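You operate a simulated robot arm through the tools that you are given. There is no shell and no other tool. Be economical: measure what you need, move in short steps, check, and stop when the job is done.

Carry out the task below with a simulated two-armed robot. There is one attempt and no reset: what you move stays moved.

## Task
Sand the flash off the socket cast and seal the bare patch.
Fine: put the sanding block back, hold the pot down as you draw its brush, cover the whole patch, and stand the brush in the brush stand. Set down upright: sanding block, pot brush. A coat counts when it lies all over at full strength: go over it till it gets no stronger. What is to be rubbed or washed off counts as gone when no trace of it is left.

The check looks at the end state, three seconds after you hand in, the way a careful person would. Anything else that was tipped, shoved, dropped, spilled or broken makes it a failure. A push-on lid holds only when it is set on centred and level and pressed home; a screw cap is set on level and turned clockwise until tight.

## Robot
Two 7-joint arms with two-finger parallel grippers on one trunk, on a base that drives. Base frame: it is fixed to the floor where the robot stands at the start and does not move with it; the origin is under the middle of the robot, x ahead of it, y to its left, z up. Units: mm, rad, N and s.
The left shoulder is at the start at [50, 165, 1180], the right one opposite. Places, roughly: box slide [1000, 400, 1300]; brush stand well [700, -600, 800]; clamp lever [500, -400, 900]; dusting brush [750, -1250, 750]; jack knob [500, 600, 900]; turntable knob [500, 400, 900]. Payload 3.91 kg a hand.
The tool frame of a hand sits at the grasp point between the pads (the TCP): z along the fingers, y along the line on which they close. The tips reach 30 mm beyond it. The gripper opens to 110 mm. The fingers are 20 mm wide and 10 mm thick; the gripper's body (48 by 112 mm) begins 55 mm behind the TCP.
Orientation is that of the tool frame in the base frame, as a unit quaternion [x, y, z, w]. With the fingers straight down and closing along the base's y, the tool's x points along the base's -x, its y along +y and its z along -z.

## Interface
- The arms move only by the tool drive_tool. It takes "left_commands", "right_commands" or both (then of equal length, played together; a hand with none holds still); each is a list of rows, each a list of 3 entries, a list of its own where there are three numbers: the shift along the base's x, y, z in mm, then the turn, a rotation vector about the base's x, y, z in rad, then the gripper command, from -1 (fully open) to 1 (shut), values between in proportion. In form: [[[tx, ty, tz], [wx, wy, wz], grip], ...]. A call has 1 to 12 rows; each row shifts and turns the commanded pose from where the row before left it. A row lasts 0.2 s, in which the tool goes at most 50 mm and 0.15 rad; a call with a longer step from one row to the next is refused whole, and so is a gripper value outside its range. A pose out of reach is approached as far as the arm can. The call stops where the force on the tool passes 40 N (or 10 N more than at its start, if that is more) or the arm is blocked; 0.2 s more then pass. Each finger travels about 45 mm/s and halts on what it meets, pressing with about 45 N; the grip force reading is that of the motor and also rises with nothing between the fingers. The clock runs only during rows and for 0.2 s after the last one: add rows that do not move to give the fingers time. The reply holds the time, the measured pose of the TCP, the force on the tool along the base axes, the opening and the grip force, in the units named above and with some noise, with the torque about the TCP (base axes, N m) and any sound that the robot's microphone picked up, and new pictures: "show" is both (left out), scene, wrist or none (wrist: the cameras of the hands that moved).
- Cameras (640 x 400 px; columns grow to the right, rows downward): "scene" is now at [111.5, -26.1, 1350.2]; the picture's right is [-0.31, -0.95, 0.00], its down [-0.54, 0.18, -0.82] and it looks along [0.78, -0.25, -0.57] (base axes); focal length 226 px, centre (320, 200). "left" rides on the left gripper at [72, -17, -103] in its tool frame; the picture's right is [0.23, 0.97, 0.00], its down [-0.76, 0.18, -0.62] and it looks along [-0.61, 0.14, 0.78] (tool axes); focal length 222 px, centre (320, 200). "right" rides on the right gripper at [72, 17, -103] in its tool frame; the picture's right is [-0.23, 0.97, 0.00], its down [-0.76, -0.18, -0.62] and it looks along [-0.61, -0.14, 0.78] (tool axes); focal length 222 px, centre (320, 200). There is no depth. A picture from a camera that has moved, and an enlarged one, comes with that camera's place and axes in the base frame and with its lens.
- raise_lower(by): slides the trunk up (or, below 0, down) by that many mm; the arms and the scene camera ride with it, the base frame stays. It gives what a move gives, with no picture.
- steer(legs): drives the robot by 1 to 6 legs, each [ahead, left, turn to the left] in mm, mm and rad, along the robot's own axes; the way and the turn of a leg run together, so that a leg with both is an arc; at most 1500 mm and 3.142 rad a leg. The arms and the cameras ride along, it lands a little off, and it stops where it bumps. It gives what a move gives, and a new picture of the scene camera.
- head_to(pan, tilt): turns the head with the scene camera to pan (to the left, within 1.396 rad either way) and tilt (down, from -0.506 to 1.204), counted from straight ahead of the robot. It gives what a move gives, and a new picture of the scene camera.
- enlarge(camera, box): a new picture of the part [left, top, right, bottom] of that camera's present view, enlarged. The clock stands still meanwhile.
- finish_job(): hands the job in; it is judged then, once.

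Work in short steps. Places have to be worked out from the pictures, the camera data and where the tool is seen: move nearer, look again, correct. Check each grasp and each placing, and mend what went wrong. You have 120 turns and 260 pictures in all, those below and enlarged ones among them. Open the grippers and draw the arms clear of the work before you hand the job in, unless the task says otherwise.

The tools are called as a command line: name --argument value ..., lists and objects as JSON in quotes. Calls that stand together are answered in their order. drive_tool: Moves the arms, as the interface text tells. Its arguments: {"type":"object","properties":{"left_commands":{"type":"array","items":{"type":"array"}},"right_commands":{"type":"array","items":{"type":"array"}},"show":{"type":"string","enum":["both","scene","wrist","none"]}},"required":[]} The other tools are called the same way: raise_lower (by) slides the trunk up or down; steer (legs) drives the base; head_to (pan, tilt) turns the head that bears the scene camera; enlarge (camera, box) takes an enlarged picture of a part of a camera's view; finish_job () hands the job in.

At the start:

```text
time: 0.0
left_eef_pos: [478.1, 49.5, 1146.7]
left_ee_rot: [-0.002, 1.0, -0.001, 0.0]
left_wrist_force: [0.2, 0.4, -0.9]
left_wrist_torque: [0.01, -0.01, -0.01]
left_width: 110.1
left_grip_force: 0.1
right_eef_pos: [371.8, -317.1, 1179.0]
right_ee_rot: [0.0, 1.0, 0.0, 0.0]
right_wrist_force: [0.9, 0.7, 0.3]
right_wrist_torque: [0.02, 0.02, -0.02]
right_width: 110.1
right_grip_force: 0.1
trunk travel left (down, up): [-400.0, 103.0]
robot x, y, heading: [1.2, -4.2, -0.004]
head pan, tilt: [-0.316, 0.607]
```

scene: 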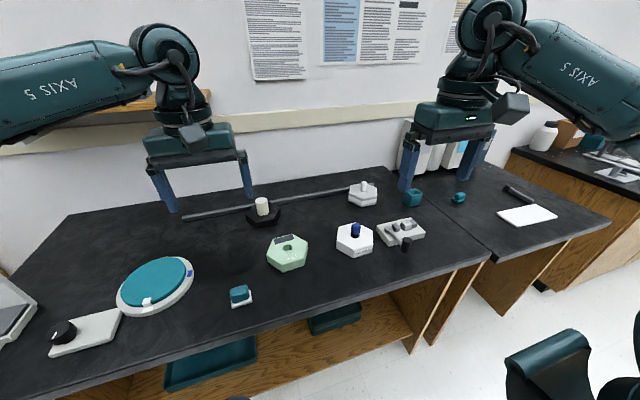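
right: 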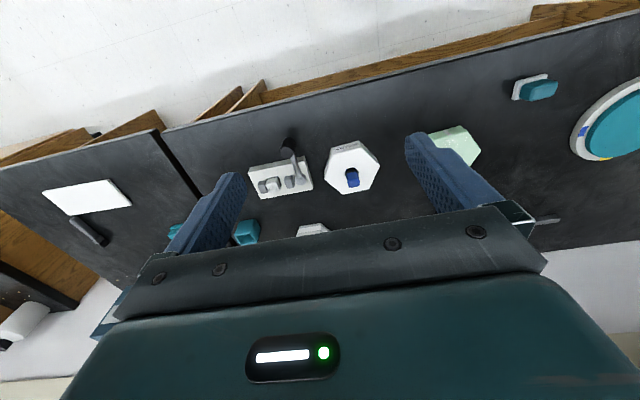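
left: 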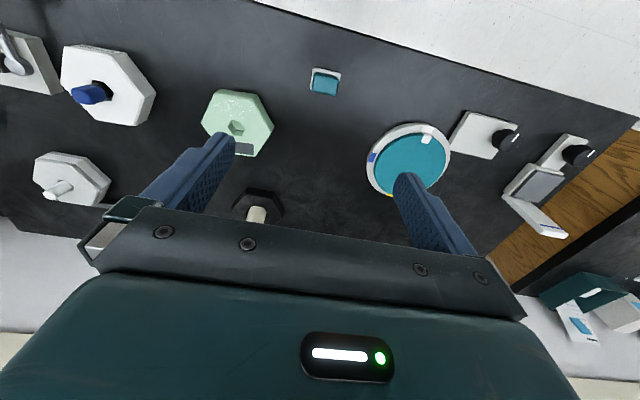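

I start by looking closely at the objects on the bench.

enlarge --camera "scene" --box '[200, 170, 440, 320]'

enlarge --camera "scene" --box '[0, 230, 260, 392]'

enlarge --camera "scene" --box '[380, 120, 640, 282]'

enlarge --camera "left" --box '[0, 20, 360, 245]'

```text
2.67 times, centred on (320, 245) of scene
camera zoom: at [111.5, -26.1, 1350.2], right [-0.31, -0.95, 0.0], down [-0.54, 0.18, -0.82], along [0.78, -0.25, -0.57], focal length 604 px, centre (320, 80)
```

zoom: 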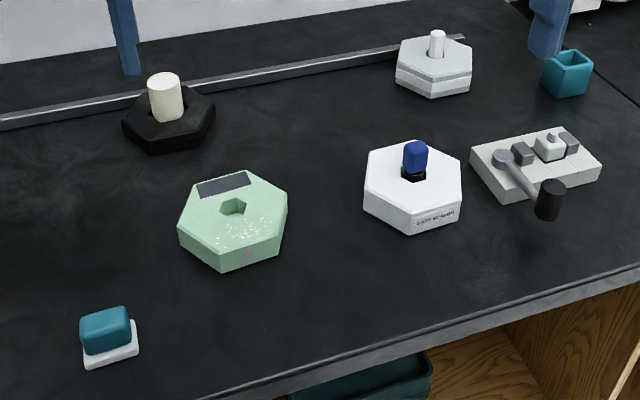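

```text
2.46 times, centred on (130, 311) of scene
camera zoom: at [111.5, -26.1, 1350.2], right [-0.31, -0.95, 0.0], down [-0.54, 0.18, -0.82], along [0.78, -0.25, -0.57], focal length 557 px, centre (788, -73)
```

zoom: 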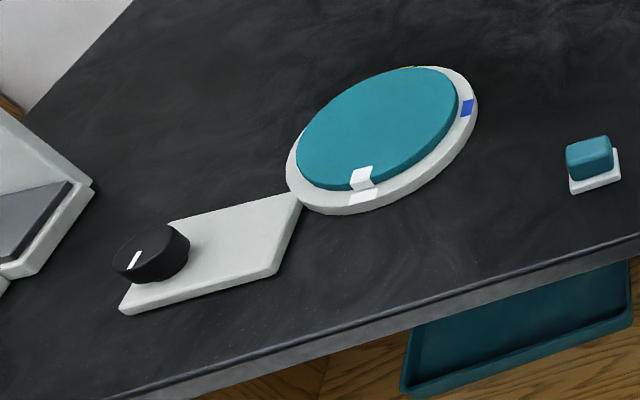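

```text
2.46 times, centred on (510, 201) of scene
camera zoom: at [111.5, -26.1, 1350.2], right [-0.31, -0.95, 0.0], down [-0.54, 0.18, -0.82], along [0.78, -0.25, -0.57], focal length 557 px, centre (-148, 198)
```

zoom: 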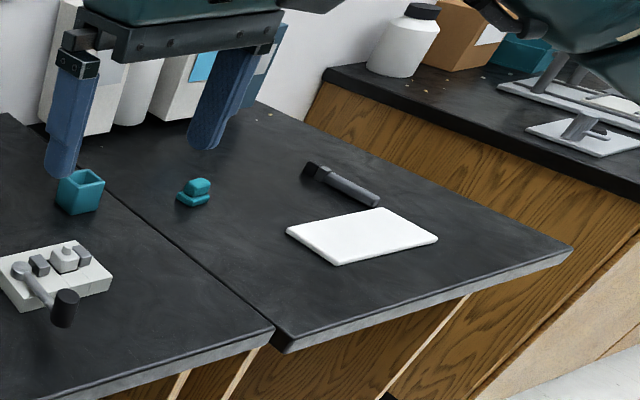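

```text
1.78 times, centred on (180, 132) of left
camera zoom: at [406.2, 32.3, 1250.5], right [-0.23, 0.97, 0.0], down [0.76, 0.18, 0.62], along [0.61, 0.14, -0.78], focal length 395 px, centre (569, 320)
```

zoom: 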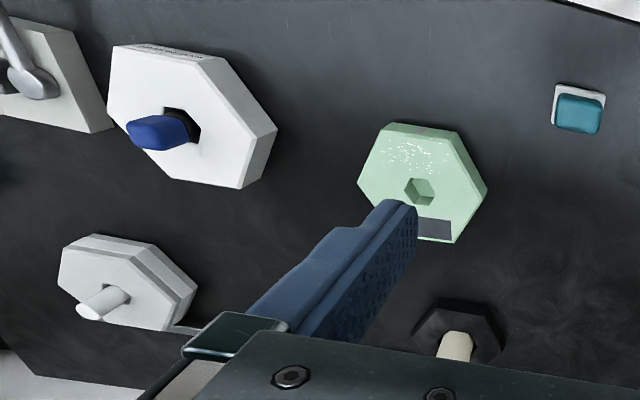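

Green cast with pale specks and a dark patch is near (570,-72). I look at the candidate pots in the wrist views to read labels.

enlarge --camera "right" --box '[230, 110, 490, 272]'

enlarge --camera "scene" --box '[330, 170, 430, 262]'

enlarge --camera "scene" --box '[240, 190, 320, 280]'

enlarge --camera "scene" --box '[240, 0, 480, 90]'

```text
2.46 times, centred on (360, 191) of right
camera zoom: at [301.1, -299.9, 1281.6], right [0.23, 0.97, 0.0], down [0.76, -0.18, 0.62], along [0.61, -0.14, -0.78], focal length 547 px, centre (222, 222)
```

zoom: 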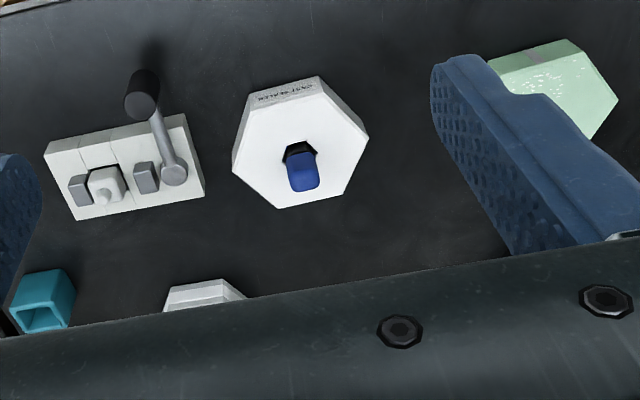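

```text
4.35 times, centred on (380, 216) of scene
camera zoom: at [111.5, -26.1, 1350.2], right [-0.31, -0.95, 0.0], down [-0.54, 0.18, -0.82], along [0.78, -0.25, -0.57], focal length 984 px, centre (59, 130)
```

zoom: 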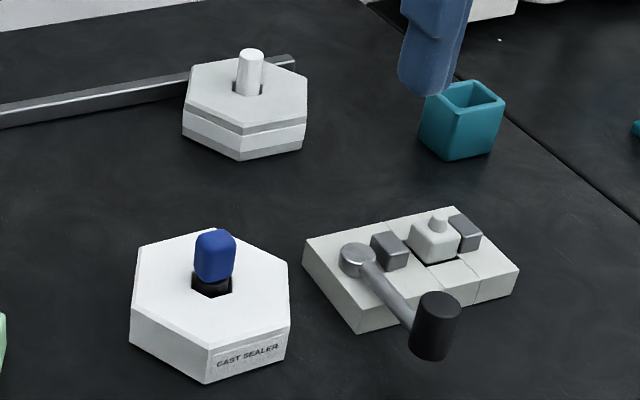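

```text
4.44 times, centred on (280, 235) of scene
camera zoom: at [111.5, -26.1, 1350.2], right [-0.31, -0.95, 0.0], down [-0.54, 0.18, -0.82], along [0.78, -0.25, -0.57], focal length 1006 px, centre (498, 44)
```

zoom: 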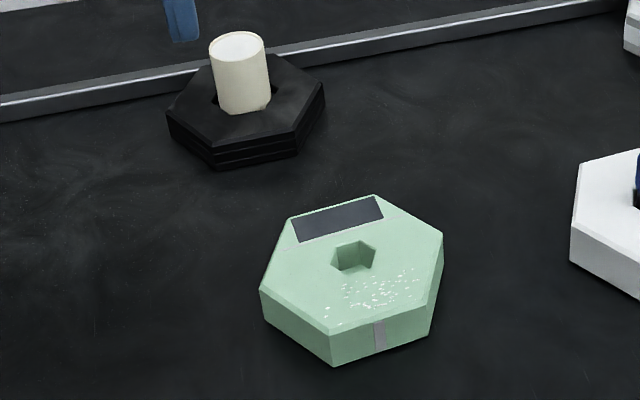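

```text
2.67 times, centred on (360, 45) of scene
camera zoom: at [111.5, -26.1, 1350.2], right [-0.31, -0.95, 0.0], down [-0.54, 0.18, -0.82], along [0.78, -0.25, -0.57], focal length 604 px, centre (213, 613)
```

zoom: 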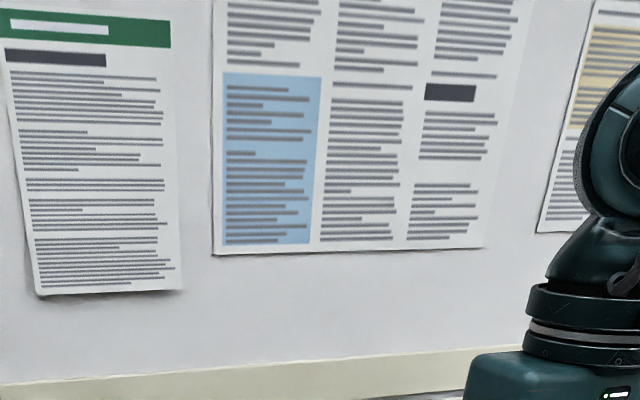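

The pot reads "CAST SEALER", with a blue brush handle. I lower the trunk 180 mm to bring the hands and cameras to working height.

raise_lower --by -180

head_to --pan 0.0 --tilt 0.7

enlarge --camera "left" --box '[0, 0, 640, 400]'

enlarge --camera "right" --box '[0, 0, 640, 400]'

```text
time: 2.0
left_eef_pos: [477.7, 48.5, 966.8]
left_ee_rot: [-0.001, 1.0, 0.0, 0.0]
left_wrist_force: [0.1, -0.3, 0.1]
left_wrist_torque: [0.02, -0.01, 0.02]
left_width: 110.0
left_grip_force: 0.0
right_eef_pos: [372.2, -316.8, 997.8]
right_ee_rot: [0.0, 1.0, 0.0, 0.001]
right_wrist_force: [-0.6, 0.3, 0.6]
right_wrist_torque: [0.02, 0.01, 0.04]
right_width: 109.9
right_grip_force: 0.1
trunk travel left (down, up): [-220.0, 283.0]
robot x, y, heading: [2.3, -2.4, 0.001]
head pan, tilt: [-0.316, 0.607]
```

```text
time: 2.8
left_eef_pos: [477.2, 50.7, 967.7]
left_ee_rot: [0.0, 1.0, 0.0, 0.0]
left_wrist_force: [0.7, -0.4, 0.4]
left_wrist_torque: [0.01, 0.02, 0.01]
left_width: 110.1
left_grip_force: 0.0
right_eef_pos: [371.6, -316.5, 997.5]
right_ee_rot: [0.0, 1.0, 0.0, 0.0]
right_wrist_force: [-0.4, 0.0, 0.6]
right_wrist_torque: [0.02, -0.04, -0.03]
right_width: 110.0
right_grip_force: 0.1
trunk travel left (down, up): [-220.0, 283.0]
robot x, y, heading: [1.0, 1.2, -0.001]
head pan, tilt: [0.0, 0.7]
camera scene: at [112.7, 1.1, 1162.3], right [0.0, -1.0, 0.0], down [-0.64, 0.0, -0.77], along [0.77, 0.0, -0.64], focal length 226 px, centre (320, 200)
```

scene: 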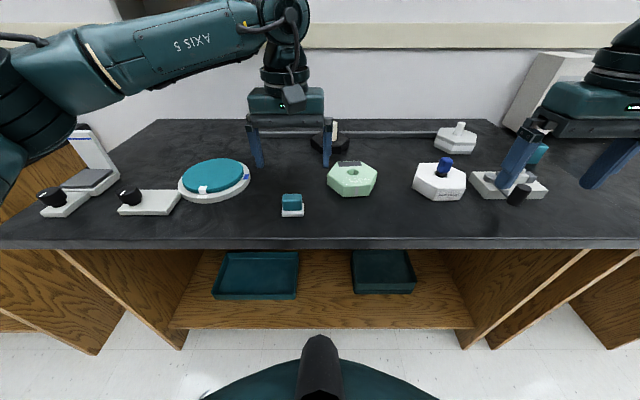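

```text
1.00 times, centred on (320, 200) of left (not enlarged: the box is as wide or as high as the picture)
camera zoom: at [406.2, 32.3, 1070.5], right [-0.23, 0.97, 0.0], down [0.76, 0.18, 0.62], along [0.61, 0.14, -0.78], focal length 222 px, centre (320, 200)
```

zoom: 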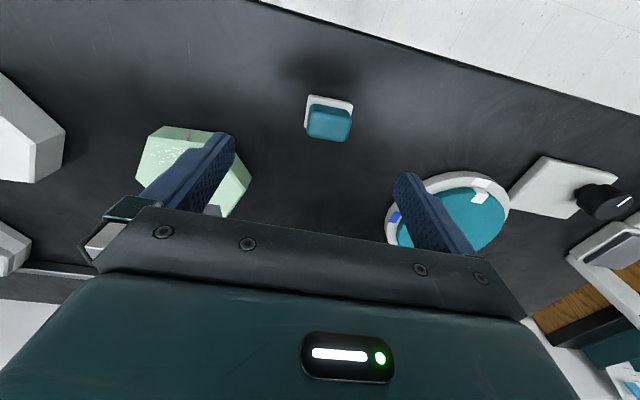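

```text
1.00 times, centred on (320, 200) of right (not enlarged: the box is as wide or as high as the picture)
camera zoom: at [301.1, -299.9, 1101.6], right [0.23, 0.97, 0.0], down [0.76, -0.18, 0.62], along [0.61, -0.14, -0.78], focal length 222 px, centre (320, 200)
```

zoom: 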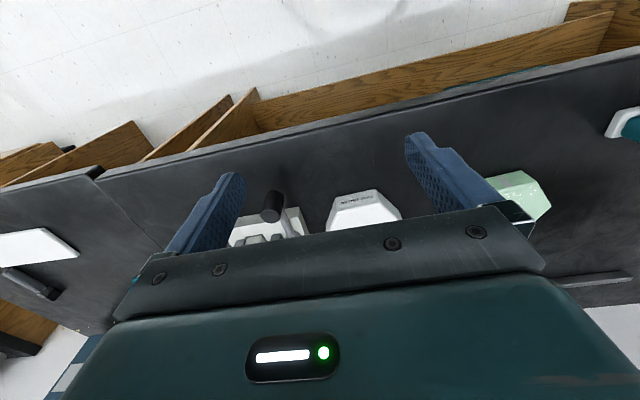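

I take enlarged looks at the sanding block and the cast from here.

enlarge --camera "left" --box '[260, 60, 400, 160]'

enlarge --camera "scene" --box '[260, 140, 390, 225]'

enlarge --camera "scene" --box '[400, 110, 560, 210]'

```text
4.00 times, centred on (330, 110) of left
camera zoom: at [406.2, 32.3, 1070.5], right [-0.23, 0.97, 0.0], down [0.76, 0.18, 0.62], along [0.61, 0.14, -0.78], focal length 888 px, centre (280, 560)
```

zoom: 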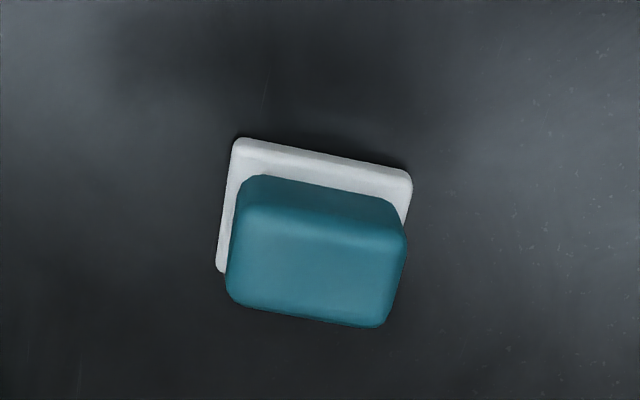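

```text
4.71 times, centred on (325, 182) of scene
camera zoom: at [112.7, 1.1, 1162.3], right [0.0, -1.0, 0.0], down [-0.64, 0.0, -0.77], along [0.77, 0.0, -0.64], focal length 1065 px, centre (296, 282)
```

zoom: 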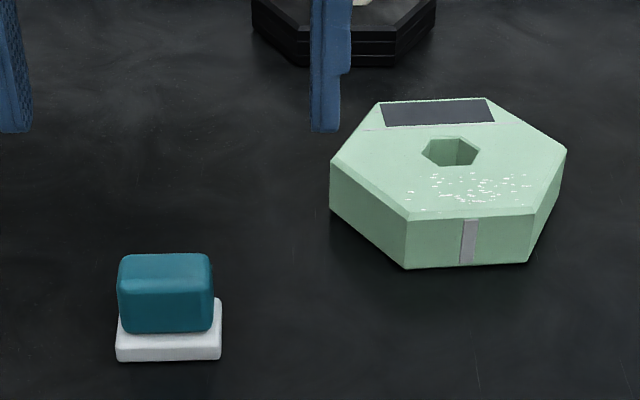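

```text
4.00 times, centred on (480, 160) of scene
camera zoom: at [112.7, 1.1, 1162.3], right [0.0, -1.0, 0.0], down [-0.64, 0.0, -0.77], along [0.77, 0.0, -0.64], focal length 905 px, centre (-320, 360)
```

zoom: 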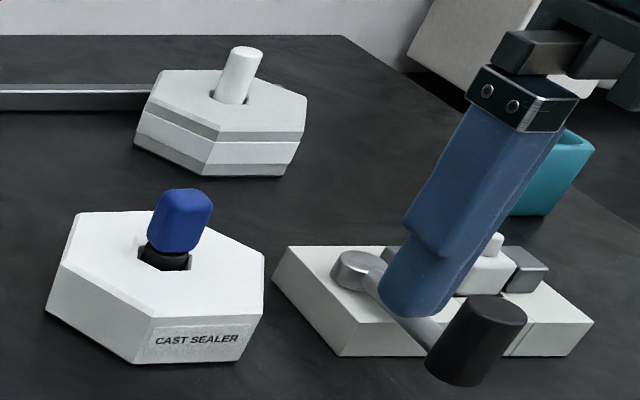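

The block seems aligned with the base axes near (482,59). I move the left hand over it and part way down, then check.

drive_tool --left_commands '[[[4, 9, -20], [0, 0, 0], -1], [[0, 0, -25], [0, 0, 0], -1], [[0, 0, -20], [0, 0, 0], -1]]' --show "both"

```text
time: 3.6
left_eef_pos: [482.9, 57.8, 899.8]
left_ee_rot: [-0.001, 1.0, 0.0, 0.0]
left_wrist_force: [-0.1, 0.3, -0.6]
left_wrist_torque: [0.03, -0.02, 0.0]
left_width: 110.1
left_grip_force: 0.0
right_eef_pos: [371.9, -317.1, 1000.1]
right_ee_rot: [0.0, 1.0, 0.0, 0.0]
right_wrist_force: [-0.5, -0.5, -0.1]
right_wrist_torque: [0.05, 0.0, -0.04]
right_width: 110.1
right_grip_force: 0.0
trunk travel left (down, up): [-220.0, 283.0]
robot x, y, heading: [0.9, 1.3, 0.005]
head pan, tilt: [0.0, 0.7]
camera scene: at [112.7, 1.2, 1162.3], right [0.0, -1.0, 0.0], down [-0.64, 0.0, -0.76], along [0.76, 0.0, -0.64], focal length 226 px, centre (320, 200)
camera left: at [410.5, 41.4, 1004.9], right [-0.23, 0.97, 0.0], down [0.76, 0.18, 0.62], along [0.61, 0.14, -0.78], focal length 222 px, centre (320, 200)
```

scene: 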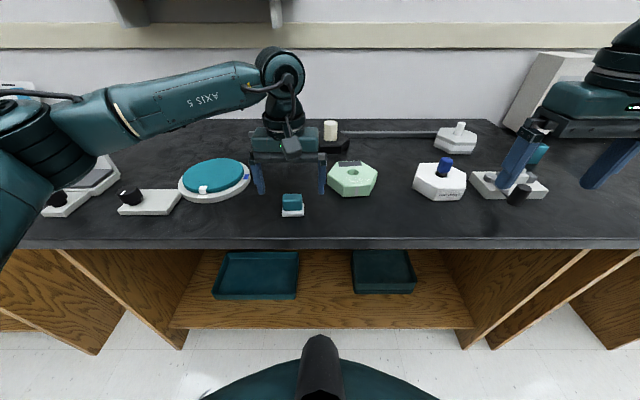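
left: 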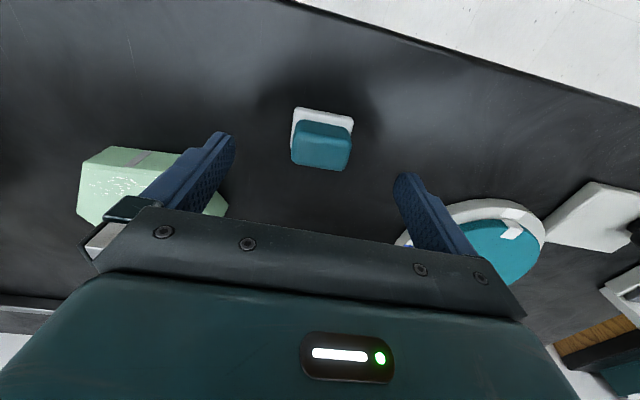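

drive_tool --left_commands '[[[0, 0, -15], [0, 0, 0], -1], [[0, 0, -15], [0, 0, 0], -1]]' --show "wrist"

enlarge --camera "scene" --box '[240, 150, 390, 244]'

```text
time: 4.2
left_eef_pos: [483.2, 58.7, 871.6]
left_ee_rot: [-0.001, 1.0, 0.0, 0.001]
left_wrist_force: [0.1, -0.1, 0.3]
left_wrist_torque: [0.0, 0.04, 0.02]
left_width: 110.0
left_grip_force: 0.1
right_eef_pos: [372.8, -317.2, 998.7]
right_ee_rot: [0.0, 1.0, 0.0, 0.0]
right_wrist_force: [0.0, 0.1, 0.1]
right_wrist_torque: [-0.01, 0.0, 0.0]
right_width: 109.8
right_grip_force: 0.1
trunk travel left (down, up): [-220.0, 283.0]
robot x, y, heading: [-1.1, 2.7, -0.003]
head pan, tilt: [0.0, 0.7]
camera left: at [410.8, 41.4, 975.1], right [-0.23, 0.97, 0.0], down [0.76, 0.18, 0.62], along [0.61, 0.14, -0.78], focal length 222 px, centre (320, 200)
```

left: 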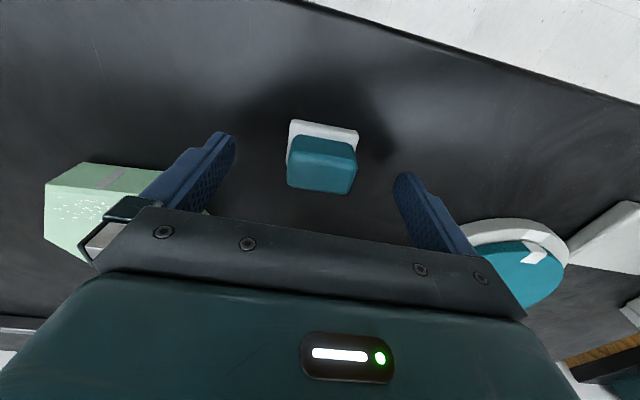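

```text
4.26 times, centred on (315, 197) of scene
camera zoom: at [112.7, 1.2, 1162.3], right [0.0, -1.0, 0.0], down [-0.64, 0.0, -0.76], along [0.76, 0.0, -0.64], focal length 963 px, centre (341, 213)
```

zoom: 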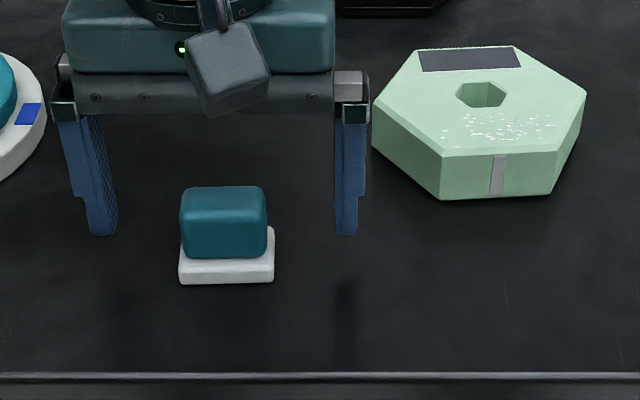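

Re-reading the faces, the block's top centre is near (498, 62, 840) with the bench near z 796. I correct, go down, and close.

drive_tool --left_commands '[[[14, 4, 0], [0, 0, 0], -1], [[0, 0, -15], [0, 0, 0], -1], [[0, 0, -13], [0, 0, 0], -1]]' --show "wrist"

enlarge --camera "scene" --box '[240, 150, 390, 244]'

```text
time: 5.0
left_eef_pos: [497.2, 63.0, 850.5]
left_ee_rot: [-0.001, 1.0, 0.0, 0.005]
left_wrist_force: [-1.7, 2.8, 32.6]
left_wrist_torque: [1.93, 0.33, -0.12]
left_width: 110.0
left_grip_force: 0.0
right_eef_pos: [370.2, -317.6, 1000.2]
right_ee_rot: [0.0, 1.0, 0.0, 0.002]
right_wrist_force: [0.0, 0.0, -0.3]
right_wrist_torque: [0.05, 0.01, 0.01]
right_width: 110.3
right_grip_force: 0.1
trunk travel left (down, up): [-220.0, 283.0]
robot x, y, heading: [-0.6, 1.0, 0.003]
head pan, tilt: [0.0, 0.7]
camera left: at [423.4, 45.7, 953.1], right [-0.23, 0.97, 0.0], down [0.76, 0.18, 0.63], along [0.61, 0.14, -0.78], focal length 222 px, centre (320, 200)
```

left: 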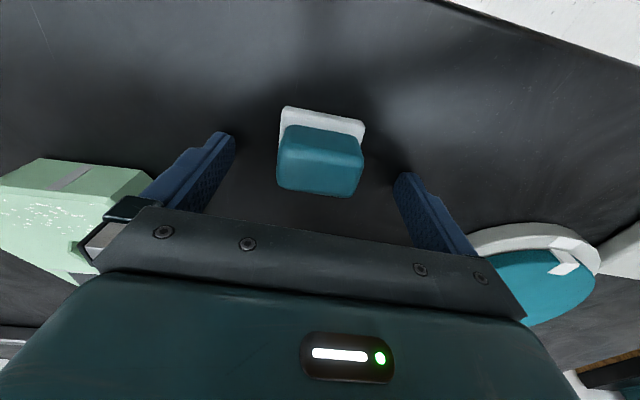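

```text
4.26 times, centred on (315, 197) of scene
camera zoom: at [110.3, 1.0, 1163.3], right [0.0, -1.0, 0.0], down [-0.64, 0.0, -0.77], along [0.77, 0.0, -0.64], focal length 963 px, centre (341, 213)
```

zoom: 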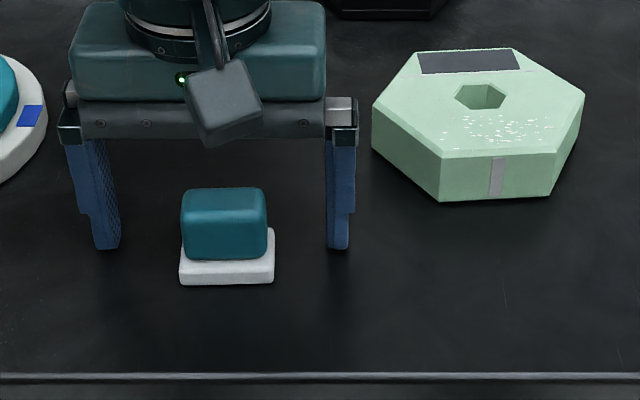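

The fingertips touched the bench: it lies at about z 820, so the block's centre is back near (481, 60), top 860. I rise 13 mm, shift, and close.

drive_tool --left_commands '[[[0, 0, 20], [0, 0, 0], -1], [[-16, -3, 0], [0, 0, 0], -1], [[0, 0, 0], [0, 0, 0], -1]]' --show "wrist"

enlarge --camera "scene" --box '[240, 150, 390, 244]'

```text
time: 5.8
left_eef_pos: [481.2, 58.7, 863.6]
left_ee_rot: [-0.001, 1.0, 0.001, 0.0]
left_wrist_force: [1.1, -0.6, 0.2]
left_wrist_torque: [0.0, -0.01, 0.01]
left_width: 109.9
left_grip_force: 0.1
right_eef_pos: [371.7, -318.3, 998.1]
right_ee_rot: [0.0, 1.0, 0.0, 0.0]
right_wrist_force: [0.2, 0.2, 0.4]
right_wrist_torque: [0.02, 0.0, 0.02]
right_width: 109.7
right_grip_force: 0.1
trunk travel left (down, up): [-220.0, 283.0]
robot x, y, heading: [2.6, 5.4, 0.004]
head pan, tilt: [0.0, 0.7]
camera left: at [408.2, 42.6, 967.4], right [-0.23, 0.97, 0.0], down [0.76, 0.18, 0.62], along [0.61, 0.14, -0.78], focal length 222 px, centre (320, 200)
```

left: 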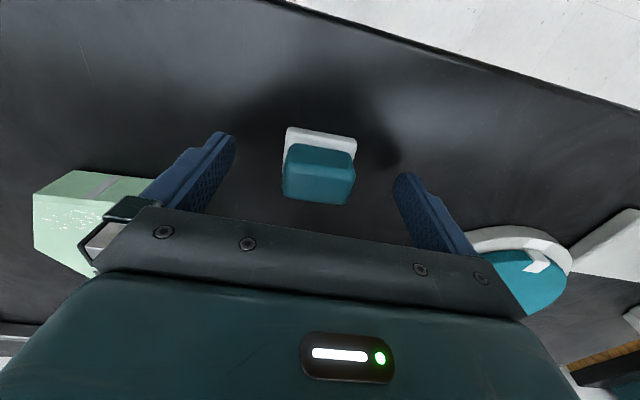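

```text
4.26 times, centred on (315, 197) of scene
camera zoom: at [112.6, 1.2, 1162.2], right [0.0, -1.0, 0.0], down [-0.64, 0.0, -0.77], along [0.77, 0.0, -0.64], focal length 963 px, centre (341, 213)
```

zoom: 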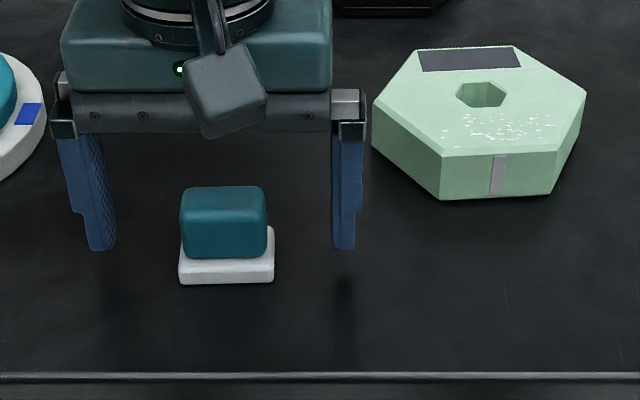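

Fingers straddle the block. I go down 10 mm more (just above the earlier contact height) and close.

drive_tool --left_commands '[[[4, 2, -10], [0, 0, 0], -1], [[0, 0, 0], [0, 0, 0], 0.3], [[0, 0, 0], [0, 0, 0], 1], [[0, 0, 0], [0, 0, 0], 1], [[0, 0, 0], [0, 0, 0], 1], [[0, 0, 0], [0, 0, 0], 1]]' --show "wrist"

enlarge --camera "scene" --box '[240, 150, 390, 244]'

```text
time: 7.2
left_eef_pos: [484.3, 60.7, 854.0]
left_ee_rot: [-0.001, 1.0, 0.0, -0.001]
left_wrist_force: [0.1, 0.2, 0.5]
left_wrist_torque: [-0.01, 0.0, 0.0]
left_width: 47.1
left_grip_force: 44.1
right_eef_pos: [372.1, -316.6, 999.6]
right_ee_rot: [-0.001, 1.0, 0.0, 0.0]
right_wrist_force: [-0.4, 0.1, 0.1]
right_wrist_torque: [0.03, 0.0, 0.03]
right_width: 109.9
right_grip_force: 0.0
trunk travel left (down, up): [-220.0, 283.0]
robot x, y, heading: [1.4, 1.6, -0.0]
head pan, tilt: [0.0, 0.7]
camera left: at [412.2, 44.6, 958.0], right [-0.23, 0.97, 0.0], down [0.76, 0.18, 0.62], along [0.61, 0.14, -0.78], focal length 222 px, centre (320, 200)
```

left: 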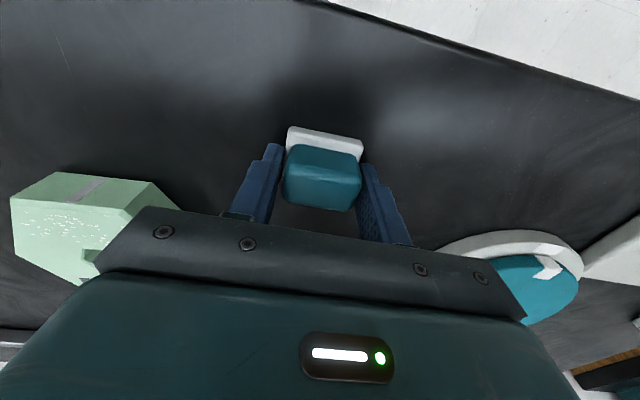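

```text
4.26 times, centred on (315, 197) of scene
camera zoom: at [112.7, 1.2, 1162.3], right [0.0, -1.0, 0.0], down [-0.64, 0.0, -0.76], along [0.76, 0.0, -0.64], focal length 963 px, centre (341, 213)
```

zoom: 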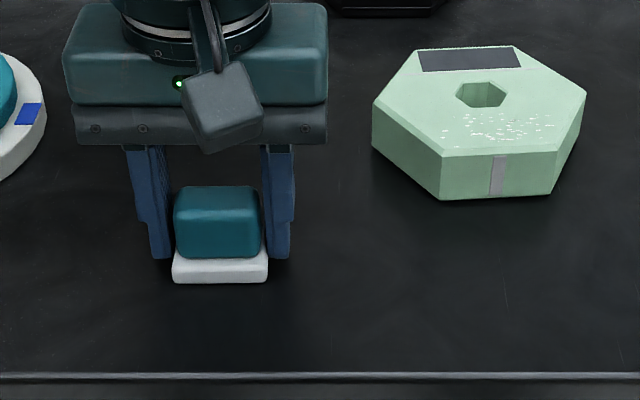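

The white pad came with the block, so it is its sanding face; grip is 47 mm. Lift and check.

drive_tool --left_commands '[[[0, 0, 15], [0, 0, 0], 1], [[0, 0, 35], [0, 0, 0], 1], [[0, 0, 30], [0, 0, 0], 1], [[0, 0, 0], [0, 0, 0], 1]]' --show "both"

```text
time: 8.2
left_eef_pos: [483.6, 61.2, 934.1]
left_ee_rot: [-0.001, 1.0, -0.001, 0.001]
left_wrist_force: [0.5, -0.1, 0.3]
left_wrist_torque: [-0.01, 0.02, 0.0]
left_width: 0.1
left_grip_force: 37.6
right_eef_pos: [371.7, -317.7, 997.8]
right_ee_rot: [0.0, 1.0, 0.0, 0.0]
right_wrist_force: [0.3, -0.6, 0.7]
right_wrist_torque: [0.0, 0.02, 0.03]
right_width: 110.2
right_grip_force: 0.0
trunk travel left (down, up): [-220.0, 283.0]
robot x, y, heading: [0.7, 3.3, -0.004]
head pan, tilt: [0.0, 0.7]
camera scene: at [112.6, 1.2, 1162.2], right [0.0, -1.0, 0.0], down [-0.64, 0.0, -0.76], along [0.76, 0.0, -0.64], focal length 226 px, centre (320, 200)
camera left: at [412.0, 43.9, 1038.3], right [-0.23, 0.97, 0.0], down [0.76, 0.18, 0.62], along [0.61, 0.14, -0.78], focal length 222 px, centre (320, 200)
```

scene: 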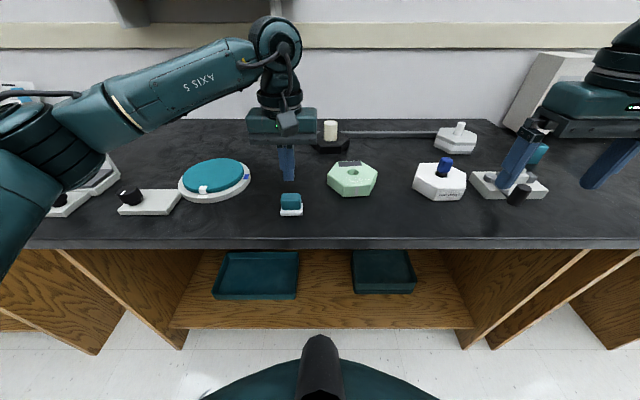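
left: 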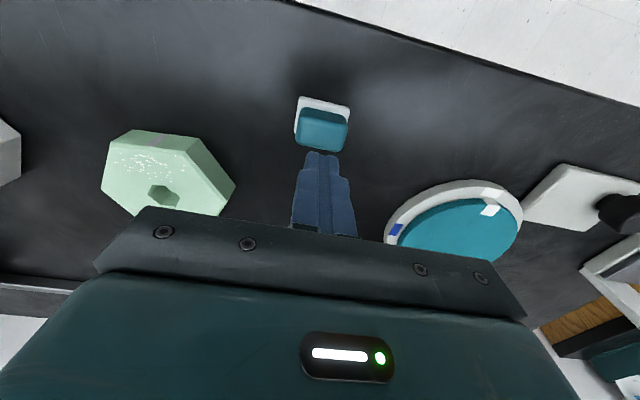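

The block slipped out (width 0). I take close looks to see where it sits now.

enlarge --camera "left" --box '[272, 80, 372, 160]'

enlarge --camera "scene" --box '[240, 150, 390, 244]'

```text
5.00 times, centred on (322, 120) of left
camera zoom: at [412.0, 43.9, 1038.3], right [-0.23, 0.97, 0.0], down [0.76, 0.18, 0.62], along [0.61, 0.14, -0.78], focal length 1111 px, centre (310, 600)
```

zoom: 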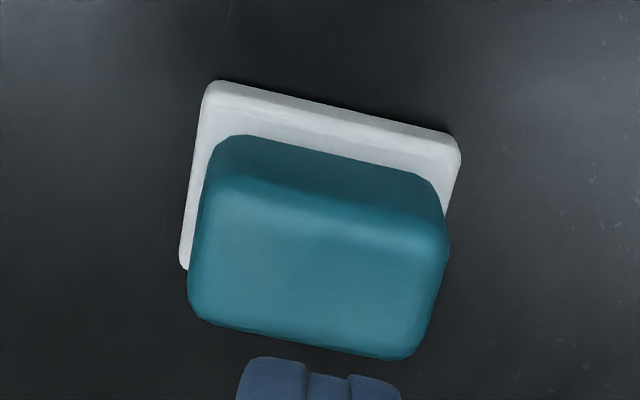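

```text
4.26 times, centred on (315, 197) of scene
camera zoom: at [112.6, 1.2, 1162.2], right [0.0, -1.0, 0.0], down [-0.64, 0.0, -0.76], along [0.76, 0.0, -0.64], focal length 963 px, centre (341, 213)
```

zoom: 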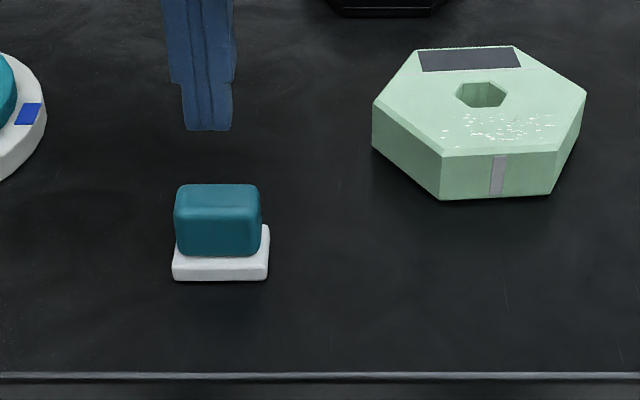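

I likely pinched the plate's rounded rim. I open, come down higher (TCP 866) so the pads meet only the teal body, close, and lift slowly.

drive_tool --left_commands '[[[3, 1, 0], [0, 0, 0], -1], [[0, 0, 0], [0, 0, 0], -1], [[0, 0, 0], [0, 0, 0], -1], [[0, 0, 0], [0, 0, 0], -1], [[0, 0, 0], [0, 0, 0], -1], [[0, 0, 0], [0, 0, 0], -1], [[0, 0, -34], [0, 0, 0], -1], [[0, 0, -34], [0, 0, 0], -1], [[0, 0, 0], [0, 0, 0], 0.3], [[0, 0, 0], [0, 0, 0], 1], [[0, 0, 0], [0, 0, 0], 1], [[0, 0, 0], [0, 0, 0], 1]]' --show "wrist"

drive_tool --left_commands '[[[0, 0, 0], [0, 0, 0], 1], [[0, 0, 4], [0, 0, 0], 1], [[0, 0, 4], [0, 0, 0], 1], [[0, 0, 4], [0, 0, 0], 1]]' --show "wrist"

enlarge --camera "scene" --box '[240, 150, 390, 244]'

```text
time: 10.8
left_eef_pos: [486.7, 62.5, 864.9]
left_ee_rot: [-0.001, 1.0, 0.0, 0.0]
left_wrist_force: [0.5, 0.5, 0.1]
left_wrist_torque: [-0.01, 0.02, -0.01]
left_width: 41.7
left_grip_force: 20.1
right_eef_pos: [372.4, -316.3, 998.3]
right_ee_rot: [0.0, 1.0, -0.001, -0.001]
right_wrist_force: [-0.9, 0.1, 0.3]
right_wrist_torque: [-0.01, 0.0, 0.01]
right_width: 110.1
right_grip_force: 0.1
trunk travel left (down, up): [-220.0, 283.0]
robot x, y, heading: [0.8, 1.2, 0.0]
head pan, tilt: [0.0, 0.7]
camera left: at [414.3, 45.1, 968.7], right [-0.23, 0.97, 0.0], down [0.76, 0.18, 0.62], along [0.61, 0.14, -0.78], focal length 222 px, centre (320, 200)
```

left: 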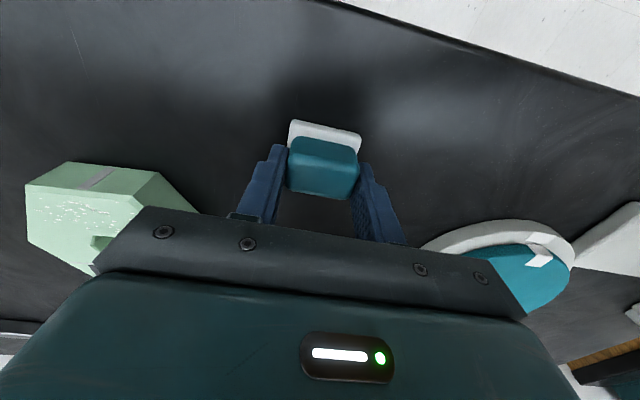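

```text
time: 11.8
left_eef_pos: [487.7, 63.0, 877.5]
left_ee_rot: [-0.001, 1.0, -0.001, 0.0]
left_wrist_force: [-0.1, 0.7, -0.1]
left_wrist_torque: [-0.02, 0.03, 0.0]
left_width: 41.2
left_grip_force: 44.5
right_eef_pos: [371.0, -317.4, 998.5]
right_ee_rot: [0.001, 1.0, 0.0, 0.0]
right_wrist_force: [-0.3, -1.0, 0.1]
right_wrist_torque: [0.02, 0.04, -0.02]
right_width: 110.3
right_grip_force: 0.1
trunk travel left (down, up): [-220.0, 283.0]
robot x, y, heading: [-1.5, 1.1, -0.0]
head pan, tilt: [0.0, 0.7]
camera left: at [414.9, 45.1, 981.2], right [-0.23, 0.97, 0.0], down [0.76, 0.18, 0.62], along [0.61, 0.14, -0.78], focal length 222 px, centre (320, 200)
```

left: 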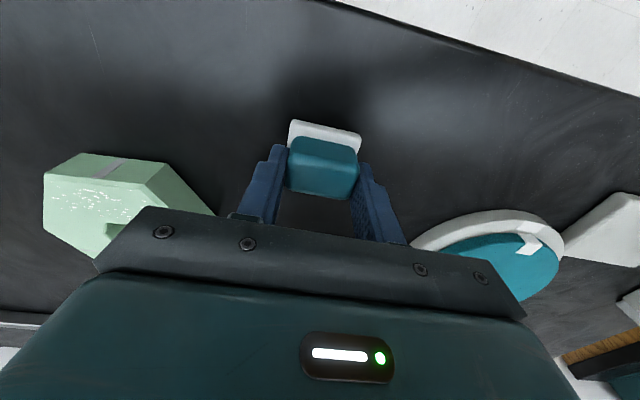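

```text
4.26 times, centred on (315, 197) of scene
camera zoom: at [112.7, 1.2, 1162.2], right [0.0, -1.0, 0.0], down [-0.64, 0.0, -0.76], along [0.76, 0.0, -0.64], focal length 963 px, centre (341, 213)
```

zoom: 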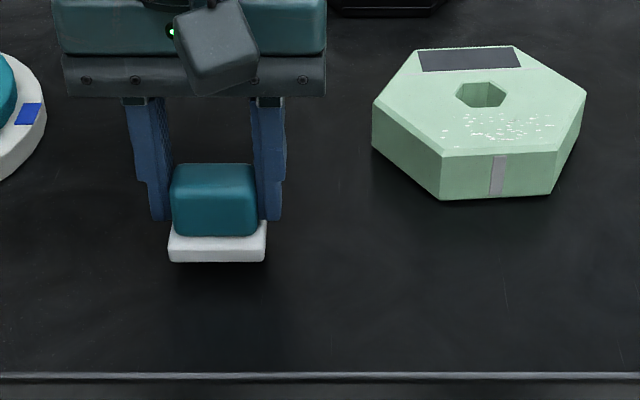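

Held firmly (41 mm wide, block bottom about 45 mm below TCP). I lift and carry it over the speckled area near (560,-92).

drive_tool --left_commands '[[[0, 0, 15], [0, 0, 0], 1], [[0, 0, 25], [0, 0, 0], 1], [[0, 0, 10], [0, 0, 0], 1], [[12, -26, 0], [0, 0, 0], 1], [[12, -26, 0], [0, 0, 0], 1], [[12, -26, 0], [0, 0, 0], 1], [[12, -26, 0], [0, 0, 0], 1], [[12, -26, 0], [0, 0, 0], 1], [[12, -26, 0], [0, 0, 0], 1], [[0, 0, 0], [0, 0, 0], 1]]' --show "both"

enlarge --camera "scene" --box '[290, 120, 410, 200]'

```text
time: 14.0
left_eef_pos: [556.0, -90.4, 927.7]
left_ee_rot: [0.0, 1.0, -0.001, 0.001]
left_wrist_force: [0.0, 0.0, 0.2]
left_wrist_torque: [-0.01, -0.02, 0.01]
left_width: 40.9
left_grip_force: 45.1
left hand out of reach, approached as far as the arm can: row 9
right_eef_pos: [371.9, -317.1, 999.3]
right_ee_rot: [-0.001, 1.0, 0.0, 0.0]
right_wrist_force: [-1.1, -0.9, 1.1]
right_wrist_torque: [0.0, 0.0, 0.0]
right_width: 109.9
right_grip_force: 0.1
trunk travel left (down, up): [-220.0, 283.0]
robot x, y, heading: [2.4, -0.3, -0.004]
head pan, tilt: [0.0, 0.7]
camera scene: at [112.7, 1.1, 1162.2], right [0.0, -1.0, 0.0], down [-0.64, 0.0, -0.76], along [0.76, 0.0, -0.64], focal length 226 px, centre (320, 200)
camera left: at [483.9, -107.8, 1030.8], right [-0.23, 0.97, 0.0], down [0.76, 0.18, 0.62], along [0.61, 0.14, -0.78], focal length 222 px, centre (320, 200)
```

scene: 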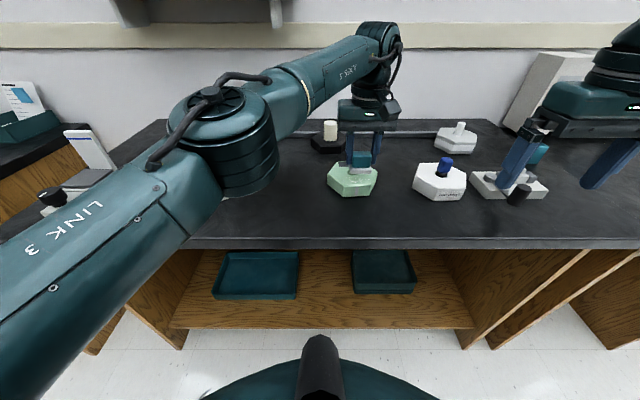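
left: 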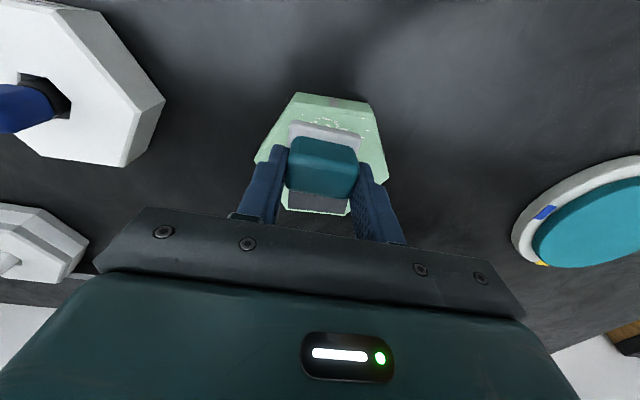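

```text
5.00 times, centred on (350, 160) of scene
camera zoom: at [112.7, 1.1, 1162.2], right [0.0, -1.0, 0.0], down [-0.64, 0.0, -0.76], along [0.76, 0.0, -0.64], focal length 1132 px, centre (170, 400)
```

zoom: 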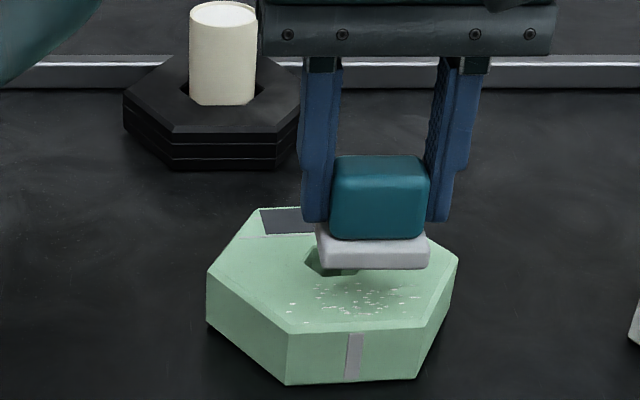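

The left arm is at its reach limit here, so I shift the base 100 mm to the right, after which I re-centre.

drive_tool --left_commands '[[[0, 0, 20], [0, 0, 0], 1], [[-10, 20, 0], [0, 0, 0], 1]]' --show "none"

steer --legs '[[0, -100, 0]]'

```text
time: 14.6
left_eef_pos: [542.0, -67.8, 946.9]
left_ee_rot: [0.0, 1.0, 0.0, 0.0]
left_wrist_force: [0.1, 0.5, -0.7]
left_wrist_torque: [-0.01, -0.04, -0.01]
left_width: 41.1
left_grip_force: 45.2
left hand out of reach, approached as far as the arm can: row 1
right_eef_pos: [371.2, -316.7, 998.4]
right_ee_rot: [-0.001, 1.0, 0.0, 0.0]
right_wrist_force: [-0.9, -0.9, -0.1]
right_wrist_torque: [-0.02, -0.01, -0.02]
right_width: 110.0
right_grip_force: 0.1
trunk travel left (down, up): [-220.0, 283.0]
robot x, y, heading: [-0.2, -3.3, 0.002]
head pan, tilt: [0.0, 0.7]
```

```text
time: 16.1
left_eef_pos: [542.5, -167.5, 946.0]
left_ee_rot: [-0.001, 1.0, 0.0, 0.0]
left_wrist_force: [0.0, 0.2, 0.1]
left_wrist_torque: [0.0, -0.02, 0.04]
left_width: 41.0
left_grip_force: 44.6
right_eef_pos: [372.7, -417.9, 998.5]
right_ee_rot: [0.0, 1.0, 0.0, 0.001]
right_wrist_force: [-0.7, 1.3, -0.3]
right_wrist_torque: [-0.01, 0.0, 0.0]
right_width: 109.9
right_grip_force: 0.0
trunk travel left (down, up): [-220.0, 283.0]
robot x, y, heading: [1.1, -103.7, 0.002]
head pan, tilt: [0.0, 0.7]
camera scene: at [112.7, -98.8, 1162.2], right [0.0, -1.0, 0.0], down [-0.64, 0.0, -0.76], along [0.76, 0.0, -0.64], focal length 226 px, centre (320, 200)
```

scene: 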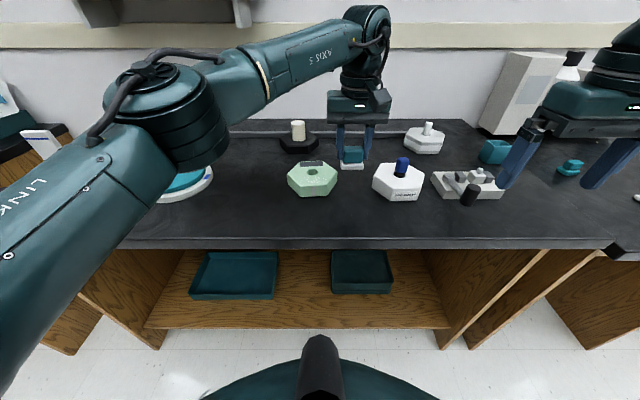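

Base moved 100 mm. I take a clear enlarged look at the cast and pot for position.

enlarge --camera "scene" --box '[275, 145, 345, 205]'

enlarge --camera "scene" --box '[360, 110, 520, 212]'

enlarge --camera "left" --box '[0, 0, 640, 400]'

```text
6.67 times, centred on (310, 175) of scene
camera zoom: at [112.7, -98.8, 1162.2], right [0.0, -1.0, 0.0], down [-0.64, 0.0, -0.76], along [0.76, 0.0, -0.64], focal length 1509 px, centre (387, 367)
```

zoom: 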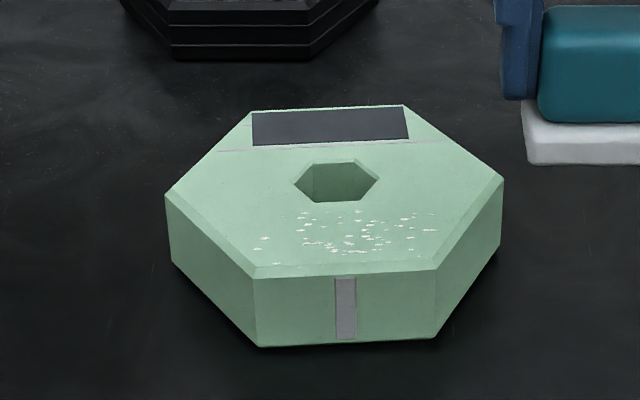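

```text
3.92 times, centred on (440, 161) of scene
camera zoom: at [112.7, -98.8, 1162.2], right [0.0, -1.0, 0.0], down [-0.64, 0.0, -0.76], along [0.76, 0.0, -0.64], focal length 888 px, centre (-151, 353)
```

zoom: 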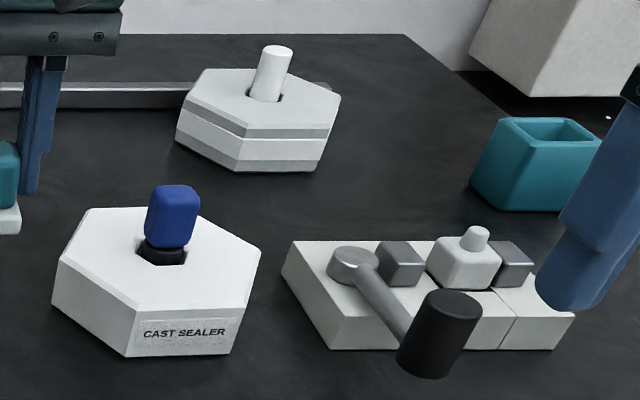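

```text
1.00 times, centred on (320, 200) of left (not enlarged: the box is as wide or as high as the picture)
camera zoom: at [470.9, -185.7, 1050.1], right [-0.23, 0.97, 0.0], down [0.76, 0.18, 0.62], along [0.61, 0.14, -0.78], focal length 222 px, centre (320, 200)
```

zoom: 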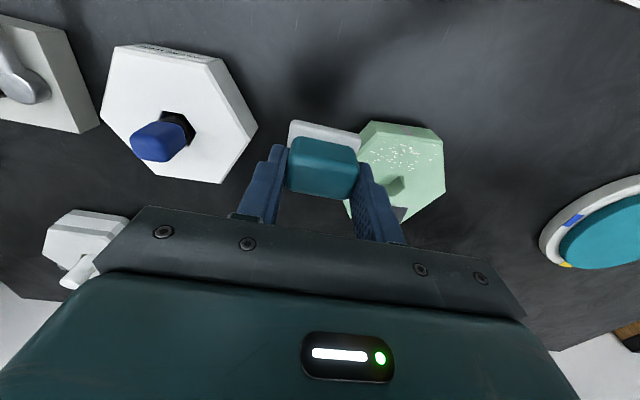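

Cast hole is at about (590,-80), specks x 539–573, y −118…−52, top ≈ 850. I bring the block above (556,-85) and lower.

drive_tool --left_commands '[[[5, 27, 0], [0, 0, 0], 1], [[5, 27, 0], [0, 0, 0], 1], [[4, 28, 0], [0, 0, 0], 1], [[0, 0, -20], [0, 0, 0], 1], [[0, 0, -15], [0, 0, 0], 1], [[0, 0, 0], [0, 0, 0], 1]]' --show "wrist"

enlarge --camera "scene" --box '[270, 135, 350, 205]'

```text
time: 17.6
left_eef_pos: [557.3, -85.9, 912.1]
left_ee_rot: [0.0, 1.0, 0.0, 0.0]
left_wrist_force: [0.1, -0.6, -1.0]
left_wrist_torque: [-0.03, 0.01, -0.03]
left_width: 41.3
left_grip_force: 45.0
right_eef_pos: [371.5, -415.9, 998.6]
right_ee_rot: [0.0, 1.0, 0.0, 0.0]
right_wrist_force: [0.8, -0.4, 0.4]
right_wrist_torque: [0.01, -0.02, -0.01]
right_width: 109.9
right_grip_force: 0.1
trunk travel left (down, up): [-220.0, 283.0]
robot x, y, heading: [1.7, -100.3, -0.002]
head pan, tilt: [0.0, 0.7]
camera left: at [485.3, -103.3, 1015.1], right [-0.23, 0.97, 0.0], down [0.76, 0.18, 0.62], along [0.61, 0.14, -0.78], focal length 222 px, centre (320, 200)
```

left: 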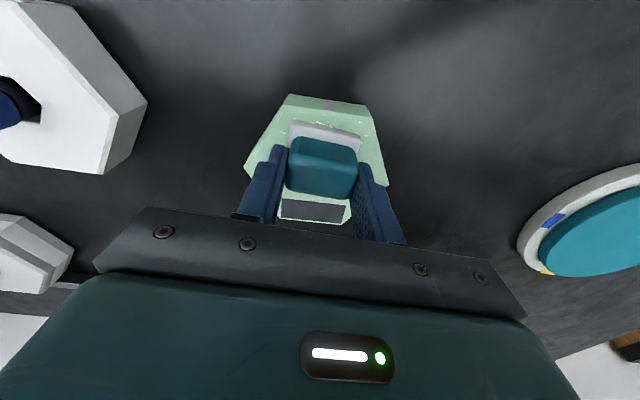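

```text
5.71 times, centred on (310, 170) of scene
camera zoom: at [112.7, -98.6, 1162.2], right [0.0, -1.0, 0.0], down [-0.64, 0.0, -0.76], along [0.76, 0.0, -0.64], focal length 1293 px, centre (377, 371)
```

zoom: 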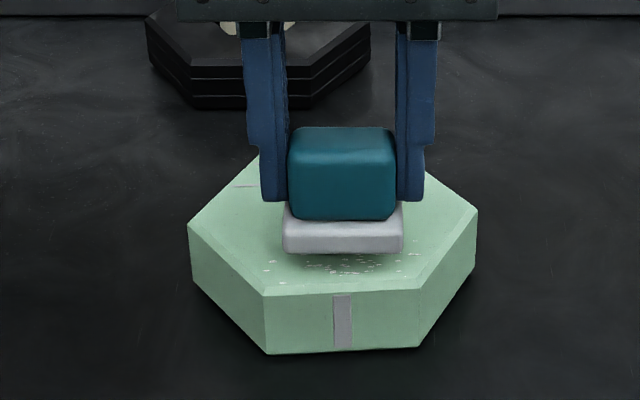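

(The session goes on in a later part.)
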